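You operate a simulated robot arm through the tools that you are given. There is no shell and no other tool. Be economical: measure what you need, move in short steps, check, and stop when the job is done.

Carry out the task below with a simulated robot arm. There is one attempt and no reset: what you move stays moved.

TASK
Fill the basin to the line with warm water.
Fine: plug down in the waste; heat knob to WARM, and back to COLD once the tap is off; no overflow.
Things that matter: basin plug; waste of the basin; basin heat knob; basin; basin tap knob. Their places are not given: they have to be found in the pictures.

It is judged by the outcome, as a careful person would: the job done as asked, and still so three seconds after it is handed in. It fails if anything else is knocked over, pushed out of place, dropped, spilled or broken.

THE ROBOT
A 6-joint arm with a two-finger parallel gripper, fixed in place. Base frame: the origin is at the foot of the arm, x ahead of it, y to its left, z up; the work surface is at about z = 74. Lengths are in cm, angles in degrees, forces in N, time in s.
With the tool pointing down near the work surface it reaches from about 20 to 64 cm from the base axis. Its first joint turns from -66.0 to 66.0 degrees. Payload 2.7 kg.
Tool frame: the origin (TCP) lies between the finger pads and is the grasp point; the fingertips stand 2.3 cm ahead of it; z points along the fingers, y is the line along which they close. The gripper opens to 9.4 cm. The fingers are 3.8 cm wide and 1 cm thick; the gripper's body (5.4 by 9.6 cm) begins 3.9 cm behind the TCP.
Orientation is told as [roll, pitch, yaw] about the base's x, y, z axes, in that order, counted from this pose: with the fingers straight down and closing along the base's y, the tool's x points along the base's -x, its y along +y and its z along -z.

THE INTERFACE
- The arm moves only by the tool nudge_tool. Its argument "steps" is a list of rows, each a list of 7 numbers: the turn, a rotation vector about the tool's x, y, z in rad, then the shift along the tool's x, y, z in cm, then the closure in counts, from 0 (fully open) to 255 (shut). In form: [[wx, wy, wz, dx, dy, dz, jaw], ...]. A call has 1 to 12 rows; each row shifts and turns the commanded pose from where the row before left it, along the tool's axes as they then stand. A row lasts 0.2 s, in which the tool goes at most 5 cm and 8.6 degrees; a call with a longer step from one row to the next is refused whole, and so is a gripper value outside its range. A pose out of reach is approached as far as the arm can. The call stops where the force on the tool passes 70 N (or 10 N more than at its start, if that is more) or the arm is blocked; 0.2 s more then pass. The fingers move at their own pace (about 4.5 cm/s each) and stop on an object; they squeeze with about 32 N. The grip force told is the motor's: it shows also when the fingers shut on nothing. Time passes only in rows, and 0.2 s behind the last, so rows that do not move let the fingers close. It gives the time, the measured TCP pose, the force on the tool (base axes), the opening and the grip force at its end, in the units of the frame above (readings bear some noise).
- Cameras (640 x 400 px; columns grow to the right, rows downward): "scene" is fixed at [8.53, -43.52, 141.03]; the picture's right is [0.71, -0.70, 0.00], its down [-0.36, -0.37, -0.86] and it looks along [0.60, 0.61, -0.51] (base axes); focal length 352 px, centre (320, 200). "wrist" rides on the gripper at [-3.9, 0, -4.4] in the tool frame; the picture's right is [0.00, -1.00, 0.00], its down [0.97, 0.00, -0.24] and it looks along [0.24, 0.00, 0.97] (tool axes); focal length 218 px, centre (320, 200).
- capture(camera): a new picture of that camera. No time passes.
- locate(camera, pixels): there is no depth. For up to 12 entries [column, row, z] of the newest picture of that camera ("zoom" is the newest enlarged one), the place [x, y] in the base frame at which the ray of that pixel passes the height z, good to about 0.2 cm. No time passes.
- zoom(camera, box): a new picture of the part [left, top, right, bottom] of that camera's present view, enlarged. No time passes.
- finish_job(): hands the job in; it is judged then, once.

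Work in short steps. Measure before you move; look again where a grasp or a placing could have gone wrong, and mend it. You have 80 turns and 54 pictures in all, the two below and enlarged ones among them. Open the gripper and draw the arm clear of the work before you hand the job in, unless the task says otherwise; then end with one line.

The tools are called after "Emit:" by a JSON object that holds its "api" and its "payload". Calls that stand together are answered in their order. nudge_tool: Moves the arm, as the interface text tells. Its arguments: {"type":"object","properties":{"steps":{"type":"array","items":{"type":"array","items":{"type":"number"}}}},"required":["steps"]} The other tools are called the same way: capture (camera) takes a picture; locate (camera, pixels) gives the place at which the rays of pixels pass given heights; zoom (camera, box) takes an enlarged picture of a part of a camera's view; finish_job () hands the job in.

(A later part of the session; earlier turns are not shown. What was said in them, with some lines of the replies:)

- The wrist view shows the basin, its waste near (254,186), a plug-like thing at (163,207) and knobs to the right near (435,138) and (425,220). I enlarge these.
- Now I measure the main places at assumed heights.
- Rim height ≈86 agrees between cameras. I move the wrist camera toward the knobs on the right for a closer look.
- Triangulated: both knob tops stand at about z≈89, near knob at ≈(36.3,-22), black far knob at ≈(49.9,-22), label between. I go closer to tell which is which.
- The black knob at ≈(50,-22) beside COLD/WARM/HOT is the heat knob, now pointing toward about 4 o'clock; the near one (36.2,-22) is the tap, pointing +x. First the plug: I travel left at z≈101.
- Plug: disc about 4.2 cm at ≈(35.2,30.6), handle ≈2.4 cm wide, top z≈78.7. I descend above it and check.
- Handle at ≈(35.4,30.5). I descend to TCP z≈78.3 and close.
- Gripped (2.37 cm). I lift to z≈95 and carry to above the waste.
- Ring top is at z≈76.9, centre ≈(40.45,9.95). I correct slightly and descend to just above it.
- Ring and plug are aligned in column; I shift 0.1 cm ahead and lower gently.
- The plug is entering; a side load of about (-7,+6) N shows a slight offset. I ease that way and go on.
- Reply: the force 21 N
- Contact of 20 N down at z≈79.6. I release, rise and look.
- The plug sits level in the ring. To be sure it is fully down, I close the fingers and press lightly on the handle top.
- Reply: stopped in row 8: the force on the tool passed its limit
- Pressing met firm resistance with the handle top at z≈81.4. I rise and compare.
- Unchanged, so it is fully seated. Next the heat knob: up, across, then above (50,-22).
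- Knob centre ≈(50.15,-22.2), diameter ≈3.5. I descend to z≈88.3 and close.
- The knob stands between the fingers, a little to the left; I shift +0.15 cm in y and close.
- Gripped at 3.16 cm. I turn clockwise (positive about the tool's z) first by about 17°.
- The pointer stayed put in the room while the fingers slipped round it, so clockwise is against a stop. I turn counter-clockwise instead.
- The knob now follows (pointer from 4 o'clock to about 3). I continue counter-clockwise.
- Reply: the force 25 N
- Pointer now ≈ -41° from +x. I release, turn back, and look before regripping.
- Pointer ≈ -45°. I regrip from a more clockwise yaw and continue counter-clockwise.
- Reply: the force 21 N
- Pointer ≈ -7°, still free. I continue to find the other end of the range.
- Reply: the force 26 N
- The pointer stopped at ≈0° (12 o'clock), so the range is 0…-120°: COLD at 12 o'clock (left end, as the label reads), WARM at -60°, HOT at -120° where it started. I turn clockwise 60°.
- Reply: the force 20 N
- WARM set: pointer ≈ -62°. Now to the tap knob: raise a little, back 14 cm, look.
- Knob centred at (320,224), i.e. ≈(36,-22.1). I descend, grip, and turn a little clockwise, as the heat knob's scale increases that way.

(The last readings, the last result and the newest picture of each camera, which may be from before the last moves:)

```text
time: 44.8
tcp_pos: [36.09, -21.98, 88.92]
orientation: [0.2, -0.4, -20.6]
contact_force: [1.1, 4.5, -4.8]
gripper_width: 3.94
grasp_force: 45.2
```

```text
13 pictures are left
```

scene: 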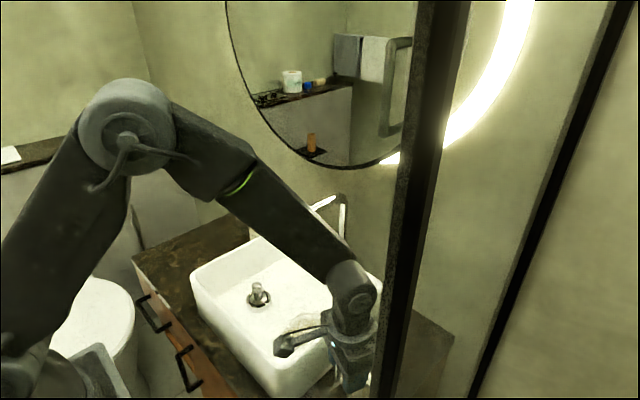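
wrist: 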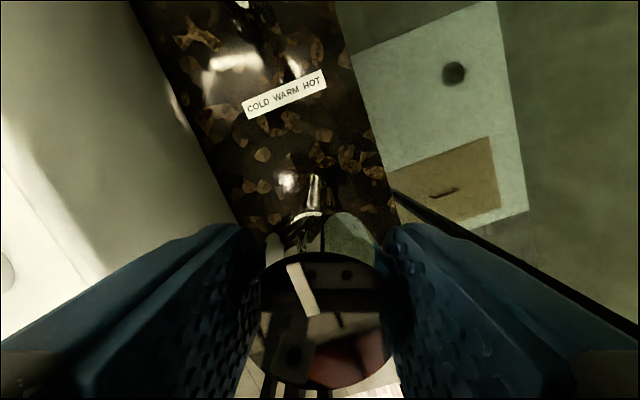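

No water and the pointer (still ≈0°) did not follow: clockwise is the shut stop. I turn counter-clockwise a modest amount (about 30° net) and look.

Emit:
{"api": "nudge_tool", "payload": {"steps": [[0, 0, -0.12, 0, 0, 0, 255], [0, 0, -0.12, 0, 0, 0, 255], [0, 0, -0.12, 0, 0, 0, 255], [0, 0, -0.12, 0, 0, 0, 255], [0, 0, 0, 0, 0, 0, 255]]}}

Emit:
{"api": "capture", "payload": {"camera": "scene"}}

```text
time: 46.0
tcp_pos: [35.93, -21.92, 88.95]
orientation: [0.0, -0.5, 6.9]
contact_force: [3.3, -7.1, -13.8]
gripper_width: 3.92
grasp_force: 45.2
```

```text
12 pictures are left
```

scene: 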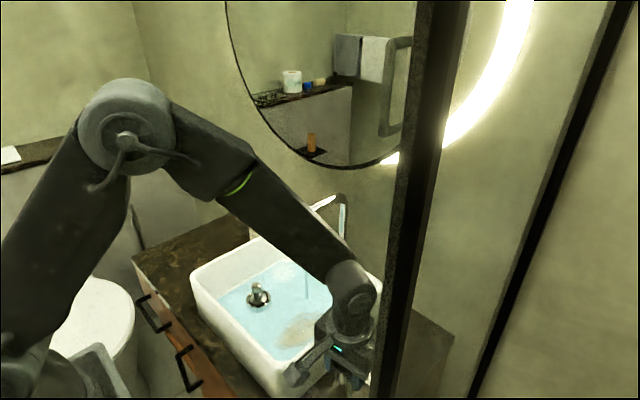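

Water runs and covers the floor (no time passes while I look). I check the level and the line's height.

Emit:
{"api": "zoom", "payload": {"camera": "scene", "box": [180, 210, 390, 400]}}

Emit:
{"api": "locate", "payload": {"camera": "scene", "pixels": [[293, 250, 80], [293, 250, 81], [293, 250, 82], [293, 250, 83], [293, 250, 84], [362, 296, 80], [362, 296, 81], [362, 296, 82], [362, 296, 83], [362, 296, 84], [292, 228, 86], [258, 302, 77]]}}

```text
2.11 times, centred on (285, 305) of scene
```

zoom: 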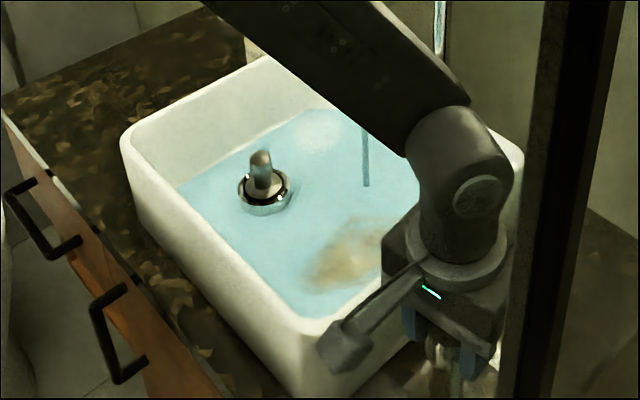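

```text
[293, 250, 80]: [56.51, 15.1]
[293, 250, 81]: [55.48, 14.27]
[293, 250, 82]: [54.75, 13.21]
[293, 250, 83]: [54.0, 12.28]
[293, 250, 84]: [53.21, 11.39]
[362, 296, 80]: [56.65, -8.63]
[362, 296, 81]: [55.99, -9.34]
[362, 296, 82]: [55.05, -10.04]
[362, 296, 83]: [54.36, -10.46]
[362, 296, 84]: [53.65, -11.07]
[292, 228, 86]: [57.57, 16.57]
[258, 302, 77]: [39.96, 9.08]
```

Line is at z≈79.5; the level is now barely above the floor. I wait 1.6 s and compare.

Emit:
{"api": "nudge_tool", "payload": {"steps": [[0, 0, 0, 0, 0, 0, 255], [0, 0, 0, 0, 0, 0, 255], [0, 0, 0, 0, 0, 0, 255], [0, 0, 0, 0, 0, 0, 255], [0, 0, 0, 0, 0, 0, 255], [0, 0, 0, 0, 0, 0, 255], [0, 0, 0, 0, 0, 0, 255]]}}

Emit:
{"api": "zoom", "payload": {"camera": "scene", "box": [180, 210, 390, 400]}}

```text
time: 47.6
tcp_pos: [35.84, -22.0, 88.97]
orientation: [0.0, -0.3, 6.9]
contact_force: [2.9, -13.6, -16.3]
gripper_width: 3.88
grasp_force: 45.4
```

```text
2.11 times, centred on (285, 305) of scene
```

zoom: 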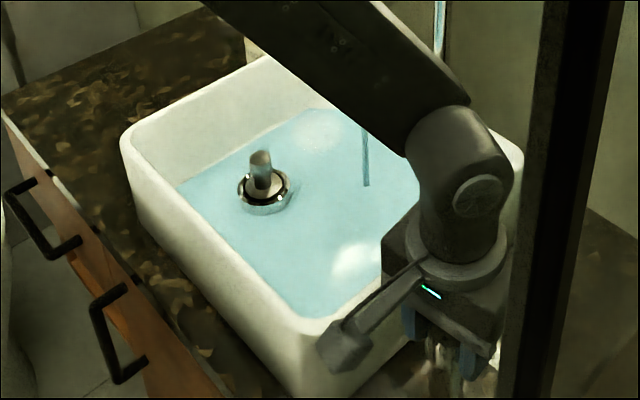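

Rise is slow. I wait about 4.8 s more, then look.

Emit:
{"api": "nudge_tool", "payload": {"steps": [[0, 0, 0, 0, 0, 0, 255], [0, 0, 0, 0, 0, 0, 255], [0, 0, 0, 0, 0, 0, 255], [0, 0, 0, 0, 0, 0, 255], [0, 0, 0, 0, 0, 0, 255], [0, 0, 0, 0, 0, 0, 255], [0, 0, 0, 0, 0, 0, 255], [0, 0, 0, 0, 0, 0, 255], [0, 0, 0, 0, 0, 0, 255], [0, 0, 0, 0, 0, 0, 255], [0, 0, 0, 0, 0, 0, 255], [0, 0, 0, 0, 0, 0, 255]]}}

Emit:
{"api": "nudge_tool", "payload": {"steps": [[0, 0, 0, 0, 0, 0, 255], [0, 0, 0, 0, 0, 0, 255], [0, 0, 0, 0, 0, 0, 255], [0, 0, 0, 0, 0, 0, 255], [0, 0, 0, 0, 0, 0, 255], [0, 0, 0, 0, 0, 0, 255], [0, 0, 0, 0, 0, 0, 255], [0, 0, 0, 0, 0, 0, 255], [0, 0, 0, 0, 0, 0, 255], [0, 0, 0, 0, 0, 0, 255], [0, 0, 0, 0, 0, 0, 255], [0, 0, 0, 0, 0, 0, 255]]}}

Emit:
{"api": "zoom", "payload": {"camera": "scene", "box": [180, 210, 390, 400]}}

```text
time: 50.2
tcp_pos: [35.85, -21.99, 88.82]
orientation: [-0.1, -0.5, 6.9]
contact_force: [-0.6, -17.6, -13.3]
gripper_width: 3.9
grasp_force: 44.6
```

```text
time: 52.8
tcp_pos: [35.95, -22.1, 88.94]
orientation: [-0.1, -0.4, 6.8]
contact_force: [-1.1, -17.4, -12.0]
gripper_width: 3.91
grasp_force: 44.9
```

```text
2.11 times, centred on (285, 305) of scene
```

zoom: 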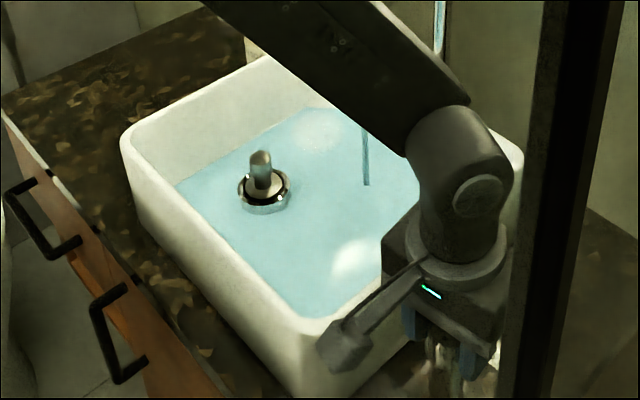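

The rise is only about 0.1 cm/s. I open the tap further (about 41° more) and hold.

Emit:
{"api": "nudge_tool", "payload": {"steps": [[0, 0, -0.12, 0, 0, 0, 255], [0, 0, -0.12, 0, 0, 0, 255], [0, 0, -0.12, 0, 0, 0, 255], [0, 0, -0.12, 0, 0, 0, 255], [0, 0, -0.12, 0, 0, 0, 255], [0, 0, -0.12, 0, 0, 0, 255], [0, 0, 0, 0, 0, 0, 255], [0, 0, 0, 0, 0, 0, 255], [0, 0, 0, 0, 0, 0, 255], [0, 0, 0, 0, 0, 0, 255], [0, 0, 0, 0, 0, 0, 255]]}}

Emit:
{"api": "capture", "payload": {"camera": "scene"}}

```text
time: 55.2
tcp_pos: [36.07, -22.1, 89.03]
orientation: [-0.3, -0.3, 48.0]
contact_force: [7.7, -10.2, 10.7]
gripper_width: 3.85
grasp_force: 44.7
```

```text
8 pictures are left
```

scene: 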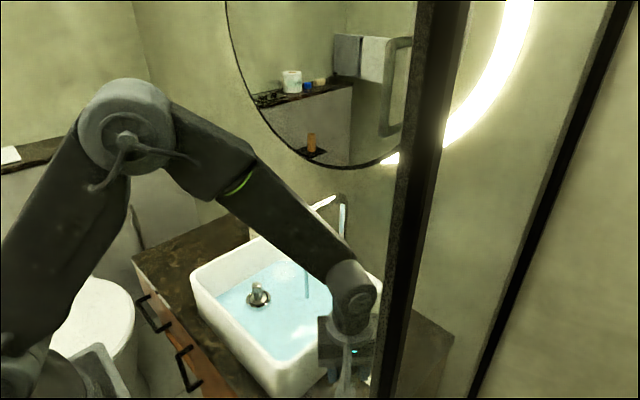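

I hold for about 5 s at this flow, then measure.

Emit:
{"api": "nudge_tool", "payload": {"steps": [[0, 0, 0, 0, 0, 0, 255], [0, 0, 0, 0, 0, 0, 255], [0, 0, 0, 0, 0, 0, 255], [0, 0, 0, 0, 0, 0, 255], [0, 0, 0, 0, 0, 0, 255], [0, 0, 0, 0, 0, 0, 255], [0, 0, 0, 0, 0, 0, 255], [0, 0, 0, 0, 0, 0, 255], [0, 0, 0, 0, 0, 0, 255], [0, 0, 0, 0, 0, 0, 255], [0, 0, 0, 0, 0, 0, 255], [0, 0, 0, 0, 0, 0, 255]]}}

Emit:
{"api": "nudge_tool", "payload": {"steps": [[0, 0, 0, 0, 0, 0, 255], [0, 0, 0, 0, 0, 0, 255], [0, 0, 0, 0, 0, 0, 255], [0, 0, 0, 0, 0, 0, 255], [0, 0, 0, 0, 0, 0, 255], [0, 0, 0, 0, 0, 0, 255], [0, 0, 0, 0, 0, 0, 255], [0, 0, 0, 0, 0, 0, 255], [0, 0, 0, 0, 0, 0, 255], [0, 0, 0, 0, 0, 0, 255], [0, 0, 0, 0, 0, 0, 255], [0, 0, 0, 0, 0, 0, 255]]}}

Emit:
{"api": "zoom", "payload": {"camera": "scene", "box": [180, 210, 390, 400]}}

```text
time: 57.8
tcp_pos: [35.99, -21.95, 88.93]
orientation: [-0.4, -0.3, 48.2]
contact_force: [10.7, 0.5, 19.2]
gripper_width: 3.85
grasp_force: 44.7
```

```text
time: 60.4
tcp_pos: [36.01, -21.98, 89.0]
orientation: [-0.4, -0.4, 48.1]
contact_force: [10.7, 1.1, 18.6]
gripper_width: 3.87
grasp_force: 44.5
```

```text
2.11 times, centred on (285, 305) of scene
```

zoom: 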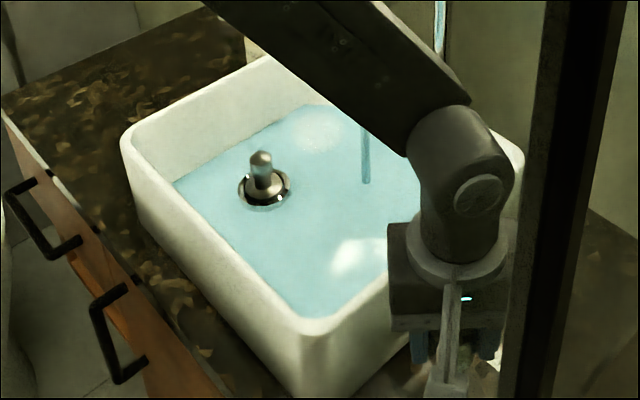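

Level is still ≈3 cm short and rising slowly. I open further and hold on.

Emit:
{"api": "nudge_tool", "payload": {"steps": [[0, 0, -0.12, 0, 0, 0, 255], [0, 0, -0.12, 0, 0, 0, 255], [0, 0, -0.12, 0, 0, 0, 255], [0, 0, -0.12, 0, 0, 0, 255], [0, 0, 0, 0, 0, 0, 255], [0, 0, 0, 0, 0, 0, 255], [0, 0, 0, 0, 0, 0, 255], [0, 0, 0, 0, 0, 0, 255], [0, 0, 0, 0, 0, 0, 255], [0, 0, 0, 0, 0, 0, 255], [0, 0, 0, 0, 0, 0, 255], [0, 0, 0, 0, 0, 0, 255]]}}

Emit:
{"api": "nudge_tool", "payload": {"steps": [[0, 0, 0, 0, 0, 0, 255], [0, 0, 0, 0, 0, 0, 255], [0, 0, 0, 0, 0, 0, 255], [0, 0, 0, 0, 0, 0, 255], [0, 0, 0, 0, 0, 0, 255], [0, 0, 0, 0, 0, 0, 255], [0, 0, 0, 0, 0, 0, 255], [0, 0, 0, 0, 0, 0, 255], [0, 0, 0, 0, 0, 0, 255], [0, 0, 0, 0, 0, 0, 255], [0, 0, 0, 0, 0, 0, 255], [0, 0, 0, 0, 0, 0, 255]]}}

Emit:
{"api": "nudge_tool", "payload": {"steps": [[0, 0, 0, 0, 0, 0, 255], [0, 0, 0, 0, 0, 0, 255], [0, 0, 0, 0, 0, 0, 255], [0, 0, 0, 0, 0, 0, 255], [0, 0, 0, 0, 0, 0, 255], [0, 0, 0, 0, 0, 0, 255], [0, 0, 0, 0, 0, 0, 255], [0, 0, 0, 0, 0, 0, 255], [0, 0, 0, 0, 0, 0, 255], [0, 0, 0, 0, 0, 0, 255], [0, 0, 0, 0, 0, 0, 255], [0, 0, 0, 0, 0, 0, 255]]}}

Emit:
{"api": "zoom", "payload": {"camera": "scene", "box": [180, 210, 390, 400]}}

```text
time: 63.0
tcp_pos: [35.96, -21.98, 88.9]
orientation: [-0.6, -0.1, 75.7]
contact_force: [11.7, -1.6, 16.1]
gripper_width: 3.9
grasp_force: 44.9
```

```text
time: 65.6
tcp_pos: [36.06, -22.02, 88.96]
orientation: [-0.5, 0.0, 75.6]
contact_force: [11.1, -4.3, 13.9]
gripper_width: 3.86
grasp_force: 45.2
```

```text
time: 68.2
tcp_pos: [35.99, -21.97, 88.87]
orientation: [-0.4, 0.0, 75.6]
contact_force: [11.5, -3.8, 13.3]
gripper_width: 3.9
grasp_force: 44.8
```

```text
2.11 times, centred on (285, 305) of scene
```

zoom: 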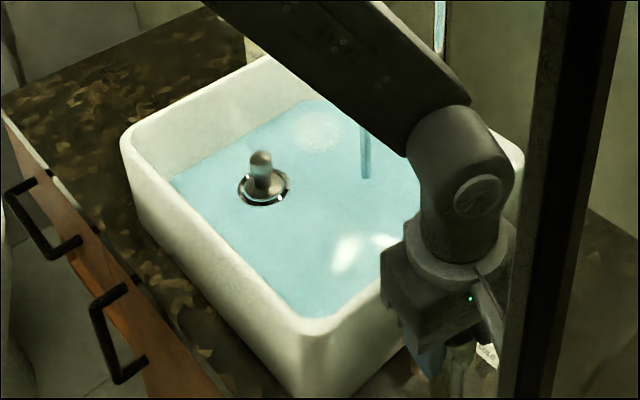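

Rise ≈0.08 cm/s; about 2–2.7 cm remain. I hold 13 s more and look.

Emit:
{"api": "nudge_tool", "payload": {"steps": [[0, 0, 0, 0, 0, 0, 255], [0, 0, 0, 0, 0, 0, 255], [0, 0, 0, 0, 0, 0, 255], [0, 0, 0, 0, 0, 0, 255], [0, 0, 0, 0, 0, 0, 255], [0, 0, 0, 0, 0, 0, 255], [0, 0, 0, 0, 0, 0, 255], [0, 0, 0, 0, 0, 0, 255], [0, 0, 0, 0, 0, 0, 255], [0, 0, 0, 0, 0, 0, 255], [0, 0, 0, 0, 0, 0, 255], [0, 0, 0, 0, 0, 0, 255]]}}

Emit:
{"api": "nudge_tool", "payload": {"steps": [[0, 0, 0, 0, 0, 0, 255], [0, 0, 0, 0, 0, 0, 255], [0, 0, 0, 0, 0, 0, 255], [0, 0, 0, 0, 0, 0, 255], [0, 0, 0, 0, 0, 0, 255], [0, 0, 0, 0, 0, 0, 255], [0, 0, 0, 0, 0, 0, 255], [0, 0, 0, 0, 0, 0, 255], [0, 0, 0, 0, 0, 0, 255], [0, 0, 0, 0, 0, 0, 255], [0, 0, 0, 0, 0, 0, 255], [0, 0, 0, 0, 0, 0, 255]]}}

Emit:
{"api": "nudge_tool", "payload": {"steps": [[0, 0, 0, 0, 0, 0, 255], [0, 0, 0, 0, 0, 0, 255], [0, 0, 0, 0, 0, 0, 255], [0, 0, 0, 0, 0, 0, 255], [0, 0, 0, 0, 0, 0, 255], [0, 0, 0, 0, 0, 0, 255], [0, 0, 0, 0, 0, 0, 255], [0, 0, 0, 0, 0, 0, 255], [0, 0, 0, 0, 0, 0, 255], [0, 0, 0, 0, 0, 0, 255], [0, 0, 0, 0, 0, 0, 255], [0, 0, 0, 0, 0, 0, 255]]}}

Emit:
{"api": "nudge_tool", "payload": {"steps": [[0, 0, 0, 0, 0, 0, 255], [0, 0, 0, 0, 0, 0, 255], [0, 0, 0, 0, 0, 0, 255], [0, 0, 0, 0, 0, 0, 255], [0, 0, 0, 0, 0, 0, 255], [0, 0, 0, 0, 0, 0, 255], [0, 0, 0, 0, 0, 0, 255], [0, 0, 0, 0, 0, 0, 255], [0, 0, 0, 0, 0, 0, 255], [0, 0, 0, 0, 0, 0, 255], [0, 0, 0, 0, 0, 0, 255], [0, 0, 0, 0, 0, 0, 255]]}}

Emit:
{"api": "nudge_tool", "payload": {"steps": [[0, 0, 0, 0, 0, 0, 255], [0, 0, 0, 0, 0, 0, 255], [0, 0, 0, 0, 0, 0, 255], [0, 0, 0, 0, 0, 0, 255], [0, 0, 0, 0, 0, 0, 255], [0, 0, 0, 0, 0, 0, 255], [0, 0, 0, 0, 0, 0, 255], [0, 0, 0, 0, 0, 0, 255], [0, 0, 0, 0, 0, 0, 255], [0, 0, 0, 0, 0, 0, 255], [0, 0, 0, 0, 0, 0, 255], [0, 0, 0, 0, 0, 0, 255]]}}

Emit:
{"api": "zoom", "payload": {"camera": "scene", "box": [180, 210, 390, 400]}}

```text
time: 70.8
tcp_pos: [35.96, -22.11, 88.97]
orientation: [-0.5, -0.1, 75.7]
contact_force: [11.8, -4.6, 11.2]
gripper_width: 3.85
grasp_force: 44.8
```

```text
time: 73.4
tcp_pos: [36.07, -21.9, 89.0]
orientation: [-0.4, -0.1, 75.6]
contact_force: [12.3, -6.2, 10.6]
gripper_width: 3.87
grasp_force: 45.0
```

```text
time: 76.0
tcp_pos: [35.99, -22.01, 88.87]
orientation: [-0.5, -0.1, 75.7]
contact_force: [12.9, -4.9, 10.1]
gripper_width: 3.84
grasp_force: 45.1
```

```text
time: 78.6
tcp_pos: [35.95, -22.13, 88.98]
orientation: [-0.5, -0.1, 75.7]
contact_force: [13.3, -5.3, 9.2]
gripper_width: 3.86
grasp_force: 45.1
```

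```text
time: 81.2
tcp_pos: [36.0, -22.09, 88.94]
orientation: [-0.5, -0.1, 75.6]
contact_force: [13.4, -5.3, 9.7]
gripper_width: 3.87
grasp_force: 44.8
```

```text
2.11 times, centred on (285, 305) of scene
```

zoom: 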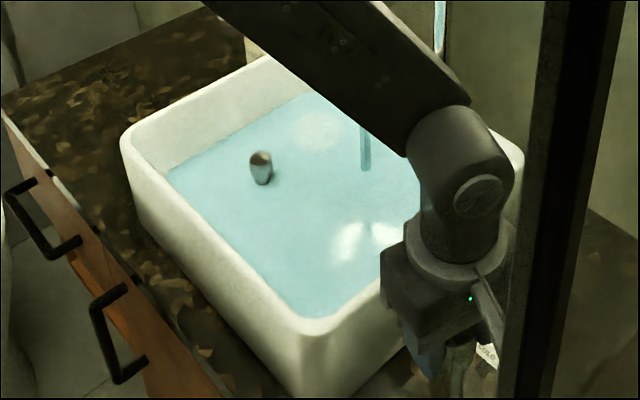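

Stream foot rose from row 178 to 170 in 13 s (≈0.07 cm/s). Recomputing the line (its right end is hidden by the rim) gives z≈78.5, so only ≈0.4–0.7 cm remain. I hold briefly, then shut the tap clockwise past its stop and measure.

Emit:
{"api": "nudge_tool", "payload": {"steps": [[0, 0, 0, 0, 0, 0, 255], [0, 0, 0, 0, 0, 0, 255], [0, 0, 0, 0, 0, 0, 255], [0, 0, 0, 0, 0, 0, 255], [0, 0, 0, 0, 0, 0, 255], [0, 0, 0, 0, 0, 0, 255], [0, 0, 0, 0, 0, 0, 255], [0, 0, 0, 0, 0, 0, 255], [0, 0, 0, 0, 0, 0, 255], [0, 0, 0.14, 0, 0, 0, 255], [0, 0, 0.14, 0, 0, 0, 255], [0, 0, 0.14, 0, 0, 0, 255]]}}

Emit:
{"api": "nudge_tool", "payload": {"steps": [[0, 0, 0.14, 0, 0, 0, 255], [0, 0, 0.14, 0, 0, 0, 255], [0, 0, 0.14, 0, 0, 0, 255], [0, 0, 0.14, 0, 0, 0, 255], [0, 0, 0.14, 0, 0, 0, 255], [0, 0, 0.14, 0, 0, 0, 255], [0, 0, 0.14, 0, 0, 0, 255], [0, 0, 0.14, 0, 0, 0, 255], [0, 0, 0.14, 0, 0, 0, 255], [0, 0, 0.14, 0, 0, 0, 255], [0, 0, 0.14, 0, 0, 0, 255], [0, 0, 0, 0, 0, 0, 255]]}}

Emit:
{"api": "zoom", "payload": {"camera": "scene", "box": [180, 210, 390, 400]}}

```text
time: 83.8
tcp_pos: [36.02, -21.92, 88.99]
orientation: [-0.4, -0.3, 51.5]
contact_force: [22.6, -7.4, -6.2]
gripper_width: 3.86
grasp_force: 45.1
```

```text
time: 86.4
tcp_pos: [35.8, -21.8, 89.02]
orientation: [0.4, -0.1, -36.8]
contact_force: [-1.7, 5.5, 3.2]
gripper_width: 3.95
grasp_force: 44.8
```

```text
2.11 times, centred on (285, 305) of scene
```

zoom: 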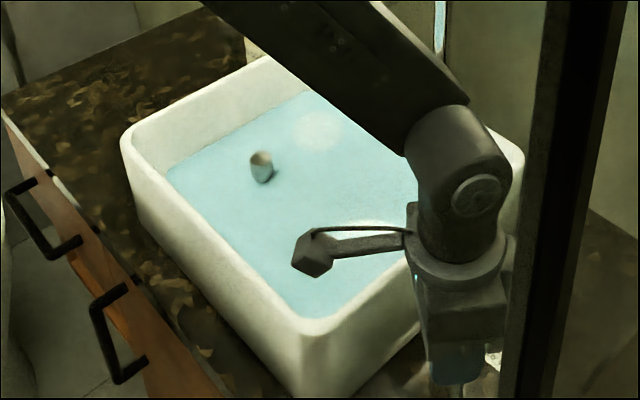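

Stream stopped. I release, rise, square the tool, and move above the heat knob, from where the line is visible to the scene camera.

Emit:
{"api": "nudge_tool", "payload": {"steps": [[0, 0, 0, 0, 0, 0, 60], [0, 0, 0, 0, 0, 0, 0], [0, 0, 0, 0, 0, 0, 0], [0, 0, 0, 0, 0, -3, 0], [0, 0, -0.13, 0, 0, -3.2, 0], [0, 0, -0.13, 0, 0, 0, 0], [0, 0, -0.13, 0, 0, 0, 0], [0, 0, -0.13, 0, 0, 0, 0], [0, 0, -0.12, 0, 0, 0, 0], [0, 0, 0, 0, 0, 0, 0]]}}

Emit:
{"api": "nudge_tool", "payload": {"steps": [[0, 0, 0, -3.6, 0, 0, 0], [0, 0, 0, -3.6, 0, 0, 0], [0, 0, 0, -3.6, 0, 0, 0], [0, 0, 0, -3.5, -0.1, 0, 0], [0, 0, 0, 0, 0, 0, 0]]}}

Emit:
{"api": "zoom", "payload": {"camera": "scene", "box": [260, 220, 390, 310]}}

```text
time: 88.6
tcp_pos: [35.79, -21.93, 95.13]
orientation: [0.1, -0.4, 0.1]
contact_force: [-0.3, 0.8, 0.8]
gripper_width: 9.38
grasp_force: 0.0
```

```text
time: 89.8
tcp_pos: [50.22, -22.15, 95.25]
orientation: [0.1, -0.3, 0.1]
contact_force: [-0.5, 0.5, -0.2]
gripper_width: 9.4
grasp_force: 0.0
```

```text
4.44 times, centred on (325, 265) of scene
```

zoom: 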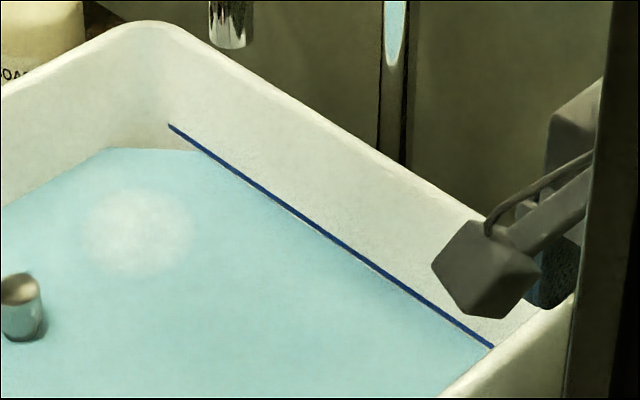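

The water's back edge appears to meet the blue line. I check it once at higher magnification.

Emit:
{"api": "zoom", "payload": {"camera": "scene", "box": [290, 240, 340, 275]}}

```text
11.43 times, centred on (315, 258) of scene
```

zoom: 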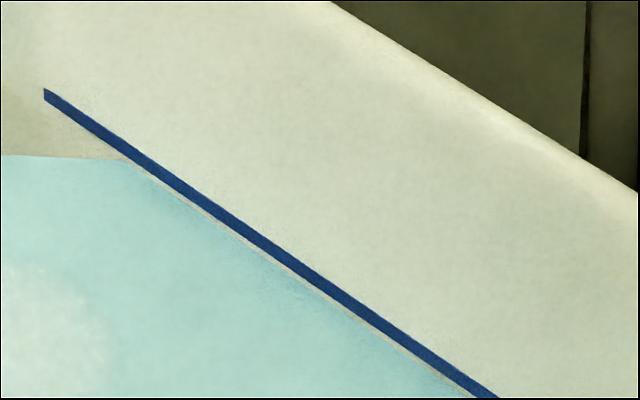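

Water is still ≈0.2–0.3 cm under the line's middle. I top up briefly: back to the tap knob and grip it.

Emit:
{"api": "nudge_tool", "payload": {"steps": [[0, 0, 0, 3.6, 0, 0, 0], [0, 0, 0, 3.6, 0, 0, 0], [0, 0, 0, 3.6, 0, 0, 0], [0, 0, 0, 3.45, 0.1, 0, 0], [0, 0, 0.12, 0, 0, 2.2, 0], [0, 0, 0.12, 0, 0, 2.2, 0], [0, 0, 0.12, 0, 0, 1.9, 0], [0, 0, 0, 0, 0, 0, 0], [0, 0, 0, 0, 0, 0, 150], [0, 0, 0, 0, 0, 0, 255], [0, 0, 0, 0, 0, 0, 255], [0, 0, 0, 0, 0, 0, 255]]}}

Emit:
{"api": "nudge_tool", "payload": {"steps": [[0, 0, 0, 0, 0, 0, 255], [0, 0, 0, 0, 0, 0, 255]]}}

```text
time: 92.4
tcp_pos: [35.8, -21.94, 88.78]
orientation: [0.2, -0.4, -20.6]
contact_force: [-0.8, -3.8, -2.0]
gripper_width: 3.94
grasp_force: 38.4
```

```text
time: 93.0
tcp_pos: [35.91, -22.03, 88.99]
orientation: [0.2, -0.5, -20.7]
contact_force: [-2.4, -7.1, -3.9]
gripper_width: 3.94
grasp_force: 45.4
```

Gripped at 3.94 cm. I open about 72°, hold about 2.6 s, and shut past the stop.

Emit:
{"api": "nudge_tool", "payload": {"steps": [[0, 0, -0.14, 0, 0, 0, 255], [0, 0, -0.14, 0, 0, 0, 255], [0, 0, -0.14, 0, 0, 0, 255], [0, 0, -0.14, 0, 0, 0, 255], [0, 0, -0.14, 0, 0, 0, 255], [0, 0, -0.14, 0, 0, 0, 255], [0, 0, -0.14, 0, 0, 0, 255], [0, 0, -0.14, 0, 0, 0, 255], [0, 0, -0.14, 0, 0, 0, 255], [0, 0, 0, 0, 0, 0, 255], [0, 0, 0, 0, 0, 0, 255], [0, 0, 0, 0, 0, 0, 255]]}}

Emit:
{"api": "nudge_tool", "payload": {"steps": [[0, 0, 0, 0, 0, 0, 255], [0, 0, 0, 0, 0, 0, 255], [0, 0, 0, 0, 0, 0, 255], [0, 0, 0, 0, 0, 0, 255], [0, 0, 0, 0, 0, 0, 255], [0, 0, 0, 0, 0, 0, 255], [0, 0, 0, 0, 0, 0, 255], [0, 0, 0.14, 0, 0, 0, 255], [0, 0, 0.14, 0, 0, 0, 255], [0, 0, 0.14, 0, 0, 0, 255], [0, 0, 0.14, 0, 0, 0, 255]]}}

Emit:
{"api": "nudge_tool", "payload": {"steps": [[0, 0, 0.14, 0, 0, 0, 255], [0, 0, 0.14, 0, 0, 0, 255], [0, 0, 0.14, 0, 0, 0, 255], [0, 0, 0.14, 0, 0, 0, 255], [0, 0, 0.14, 0, 0, 0, 255], [0, 0, 0.14, 0, 0, 0, 255], [0, 0, 0.14, 0, 0, 0, 255], [0, 0, 0, 0, 0, 0, 255]]}}

Emit:
{"api": "nudge_tool", "payload": {"steps": [[0, 0, 0, 0, 0, 0, 60], [0, 0, 0, 0, 0, 0, 0], [0, 0, 0, 0, 0, 0, 0], [0, 0, 0, 0, 0, -3, 0], [0, 0, -0.13, 0, 0, -3.2, 0], [0, 0, -0.13, 0, 0, 0, 0], [0, 0, -0.13, 0, 0, 0, 0], [0, 0, -0.13, 0, 0, 0, 0], [0, 0, -0.12, 0, 0, 0, 0], [0, 0, 0, 0, 0, 0, 0]]}}

```text
time: 95.6
tcp_pos: [36.14, -21.83, 88.81]
orientation: [-0.4, -0.3, 51.6]
contact_force: [2.6, -13.4, -16.4]
gripper_width: 3.84
grasp_force: 44.6
```

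```text
time: 98.0
tcp_pos: [36.04, -22.02, 88.84]
orientation: [-0.1, -0.4, 19.3]
contact_force: [10.0, -5.4, -16.7]
gripper_width: 3.86
grasp_force: 44.7
```

```text
time: 99.8
tcp_pos: [36.02, -21.98, 89.0]
orientation: [0.3, -0.3, -36.8]
contact_force: [-2.4, -1.9, 8.8]
gripper_width: 3.97
grasp_force: 44.7
```

```text
time: 102.0
tcp_pos: [35.98, -22.16, 95.14]
orientation: [0.0, -0.4, 0.0]
contact_force: [-0.6, 0.2, -0.4]
gripper_width: 9.42
grasp_force: 0.1
```

Tap shut again. Now the heat knob to COLD (counter-clockwise end, the left word of the label): move over it, pre-turn, grip, turn CCW to its stop.

Emit:
{"api": "nudge_tool", "payload": {"steps": [[0, 0, 0, -3.6, 0, 0, 0], [0, 0, 0, -3.6, 0, 0, 0], [0, 0, 0, -3.6, 0, 0, 0], [0, 0, 0, -3.4, 0, 0, 0], [0, 0, 0, 0, 0, 0, 0]]}}

Emit:
{"api": "zoom", "payload": {"camera": "scene", "box": [290, 240, 340, 275]}}

```text
time: 103.2
tcp_pos: [50.1, -21.82, 95.37]
orientation: [0.1, -0.3, 0.0]
contact_force: [0.1, 0.5, 0.7]
gripper_width: 9.41
grasp_force: 0.1
```

```text
11.43 times, centred on (315, 258) of scene
```

zoom: 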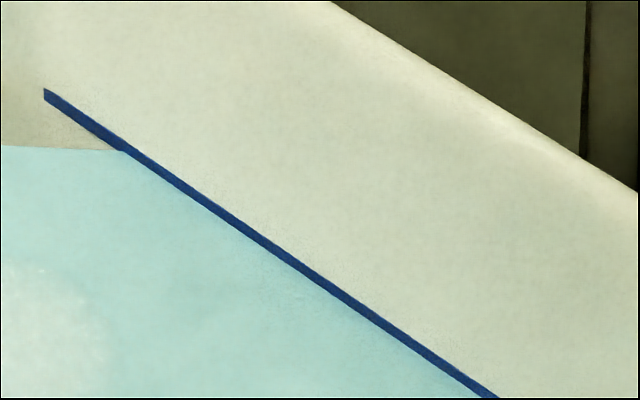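

The water now covers the line's lower half: it is at the line. I grip the heat knob and turn it to COLD.

Emit:
{"api": "nudge_tool", "payload": {"steps": [[0, 0, 0.12, 0, -0.2, 2.2, 0], [0, 0, 0.12, 0, 0, 2.2, 0], [0, 0, 0.12, 0, 0, 2.2, 0], [0, 0, 0, 0, 0, 0, 0], [0, 0, 0, 0, 0, 0, 150], [0, 0, 0, 0, 0, 0, 255], [0, 0, 0, 0, 0, 0, 255], [0, 0, 0, 0, 0, 0, 255], [0, 0, 0, 0, 0, 0, 255]]}}

Emit:
{"api": "nudge_tool", "payload": {"steps": [[0, 0, -0.12, 0, 0, 0, 255], [0, 0, -0.12, 0, 0, 0, 255], [0, 0, -0.12, 0, 0, 0, 255], [0, 0, -0.12, 0, 0, 0, 255], [0, 0, -0.12, 0, 0, 0, 255], [0, 0, -0.12, 0, 0, 0, 255], [0, 0, -0.12, 0, 0, 0, 255], [0, 0, -0.12, 0, 0, 0, 255], [0, 0, -0.12, 0, 0, 0, 255], [0, 0, -0.12, 0, 0, 0, 255], [0, 0, -0.12, 0, 0, 0, 255], [0, 0, 0, 0, 0, 0, 255]]}}

Emit:
{"api": "nudge_tool", "payload": {"steps": [[0, 0, 0, 0, 0, 0, 60], [0, 0, 0, 0, 0, 0, 0], [0, 0, 0, 0, 0, 0, 0], [0, 0, 0.14, 0, 0, -3, 0], [0, 0, 0.14, 0, 0, -3, 0], [0, 0, 0.14, 0, 0, 0, 0], [0, 0, 0.14, 0, 0, 0, 0], [0, 0, 0.14, 0, 0, 0, 0], [0, 0, 0.14, 0, 0, 0, 0], [0, 0, 0.12, 0, 0, 0, 0], [0, 0, 0, 0, 0, 0, 0]]}}

Emit:
{"api": "capture", "payload": {"camera": "wrist"}}

```text
time: 105.2
tcp_pos: [50.21, -22.04, 88.53]
orientation: [0.1, -0.4, -20.7]
contact_force: [-2.7, -6.6, -0.9]
gripper_width: 3.13
grasp_force: 45.4
```

```text
time: 107.8
tcp_pos: [50.0, -21.95, 88.41]
orientation: [0.0, -0.3, 55.1]
contact_force: [-18.2, 31.0, 5.9]
gripper_width: 3.19
grasp_force: 45.3
```

```text
time: 110.2
tcp_pos: [50.22, -22.1, 94.65]
orientation: [0.0, -0.3, -0.1]
contact_force: [-0.6, -0.6, -0.3]
gripper_width: 9.4
grasp_force: 0.1
```

```text
0 pictures are left
```

wrist: 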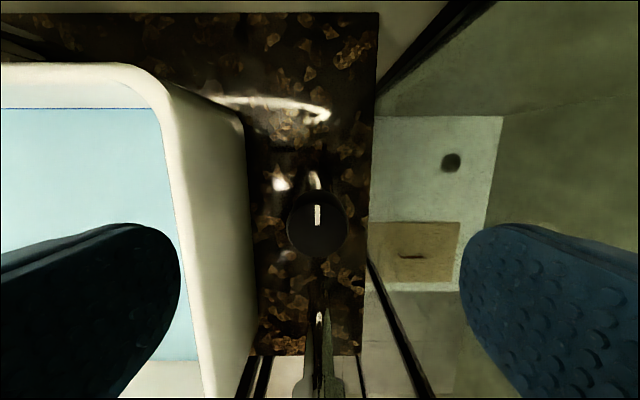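

The heat pointer is at 12 o'clock (COLD), water at the line. I draw the arm clear and up.

Emit:
{"api": "nudge_tool", "payload": {"steps": [[0, 0, 0, 2, 0, -2.5, 0], [0, 0, 0, 2, 0, -3, 0], [0, 0, 0, 2, 1, -3, 0], [0, 0, 0, 2, 1, -3, 0], [0, 0, 0, 0, 2, -3, 0], [0, 0, 0, 0, 0, 0, 0]]}}

```text
time: 111.6
tcp_pos: [41.87, -18.17, 108.92]
orientation: [0.1, -0.4, 0.0]
contact_force: [-0.7, -0.7, 0.5]
gripper_width: 9.44
grasp_force: 0.1
```

Emit:
{"api": "finish_job", "payload": {}}

```text
The job is handed in.
```

The basin is filled to the line with the heat set to WARM, the plug is seated in the waste, the tap is shut, and nothing overflowed. The heat knob is back at the end I took for COLD: it started at the opposite end, and the label order was my only evidence for which end is which.
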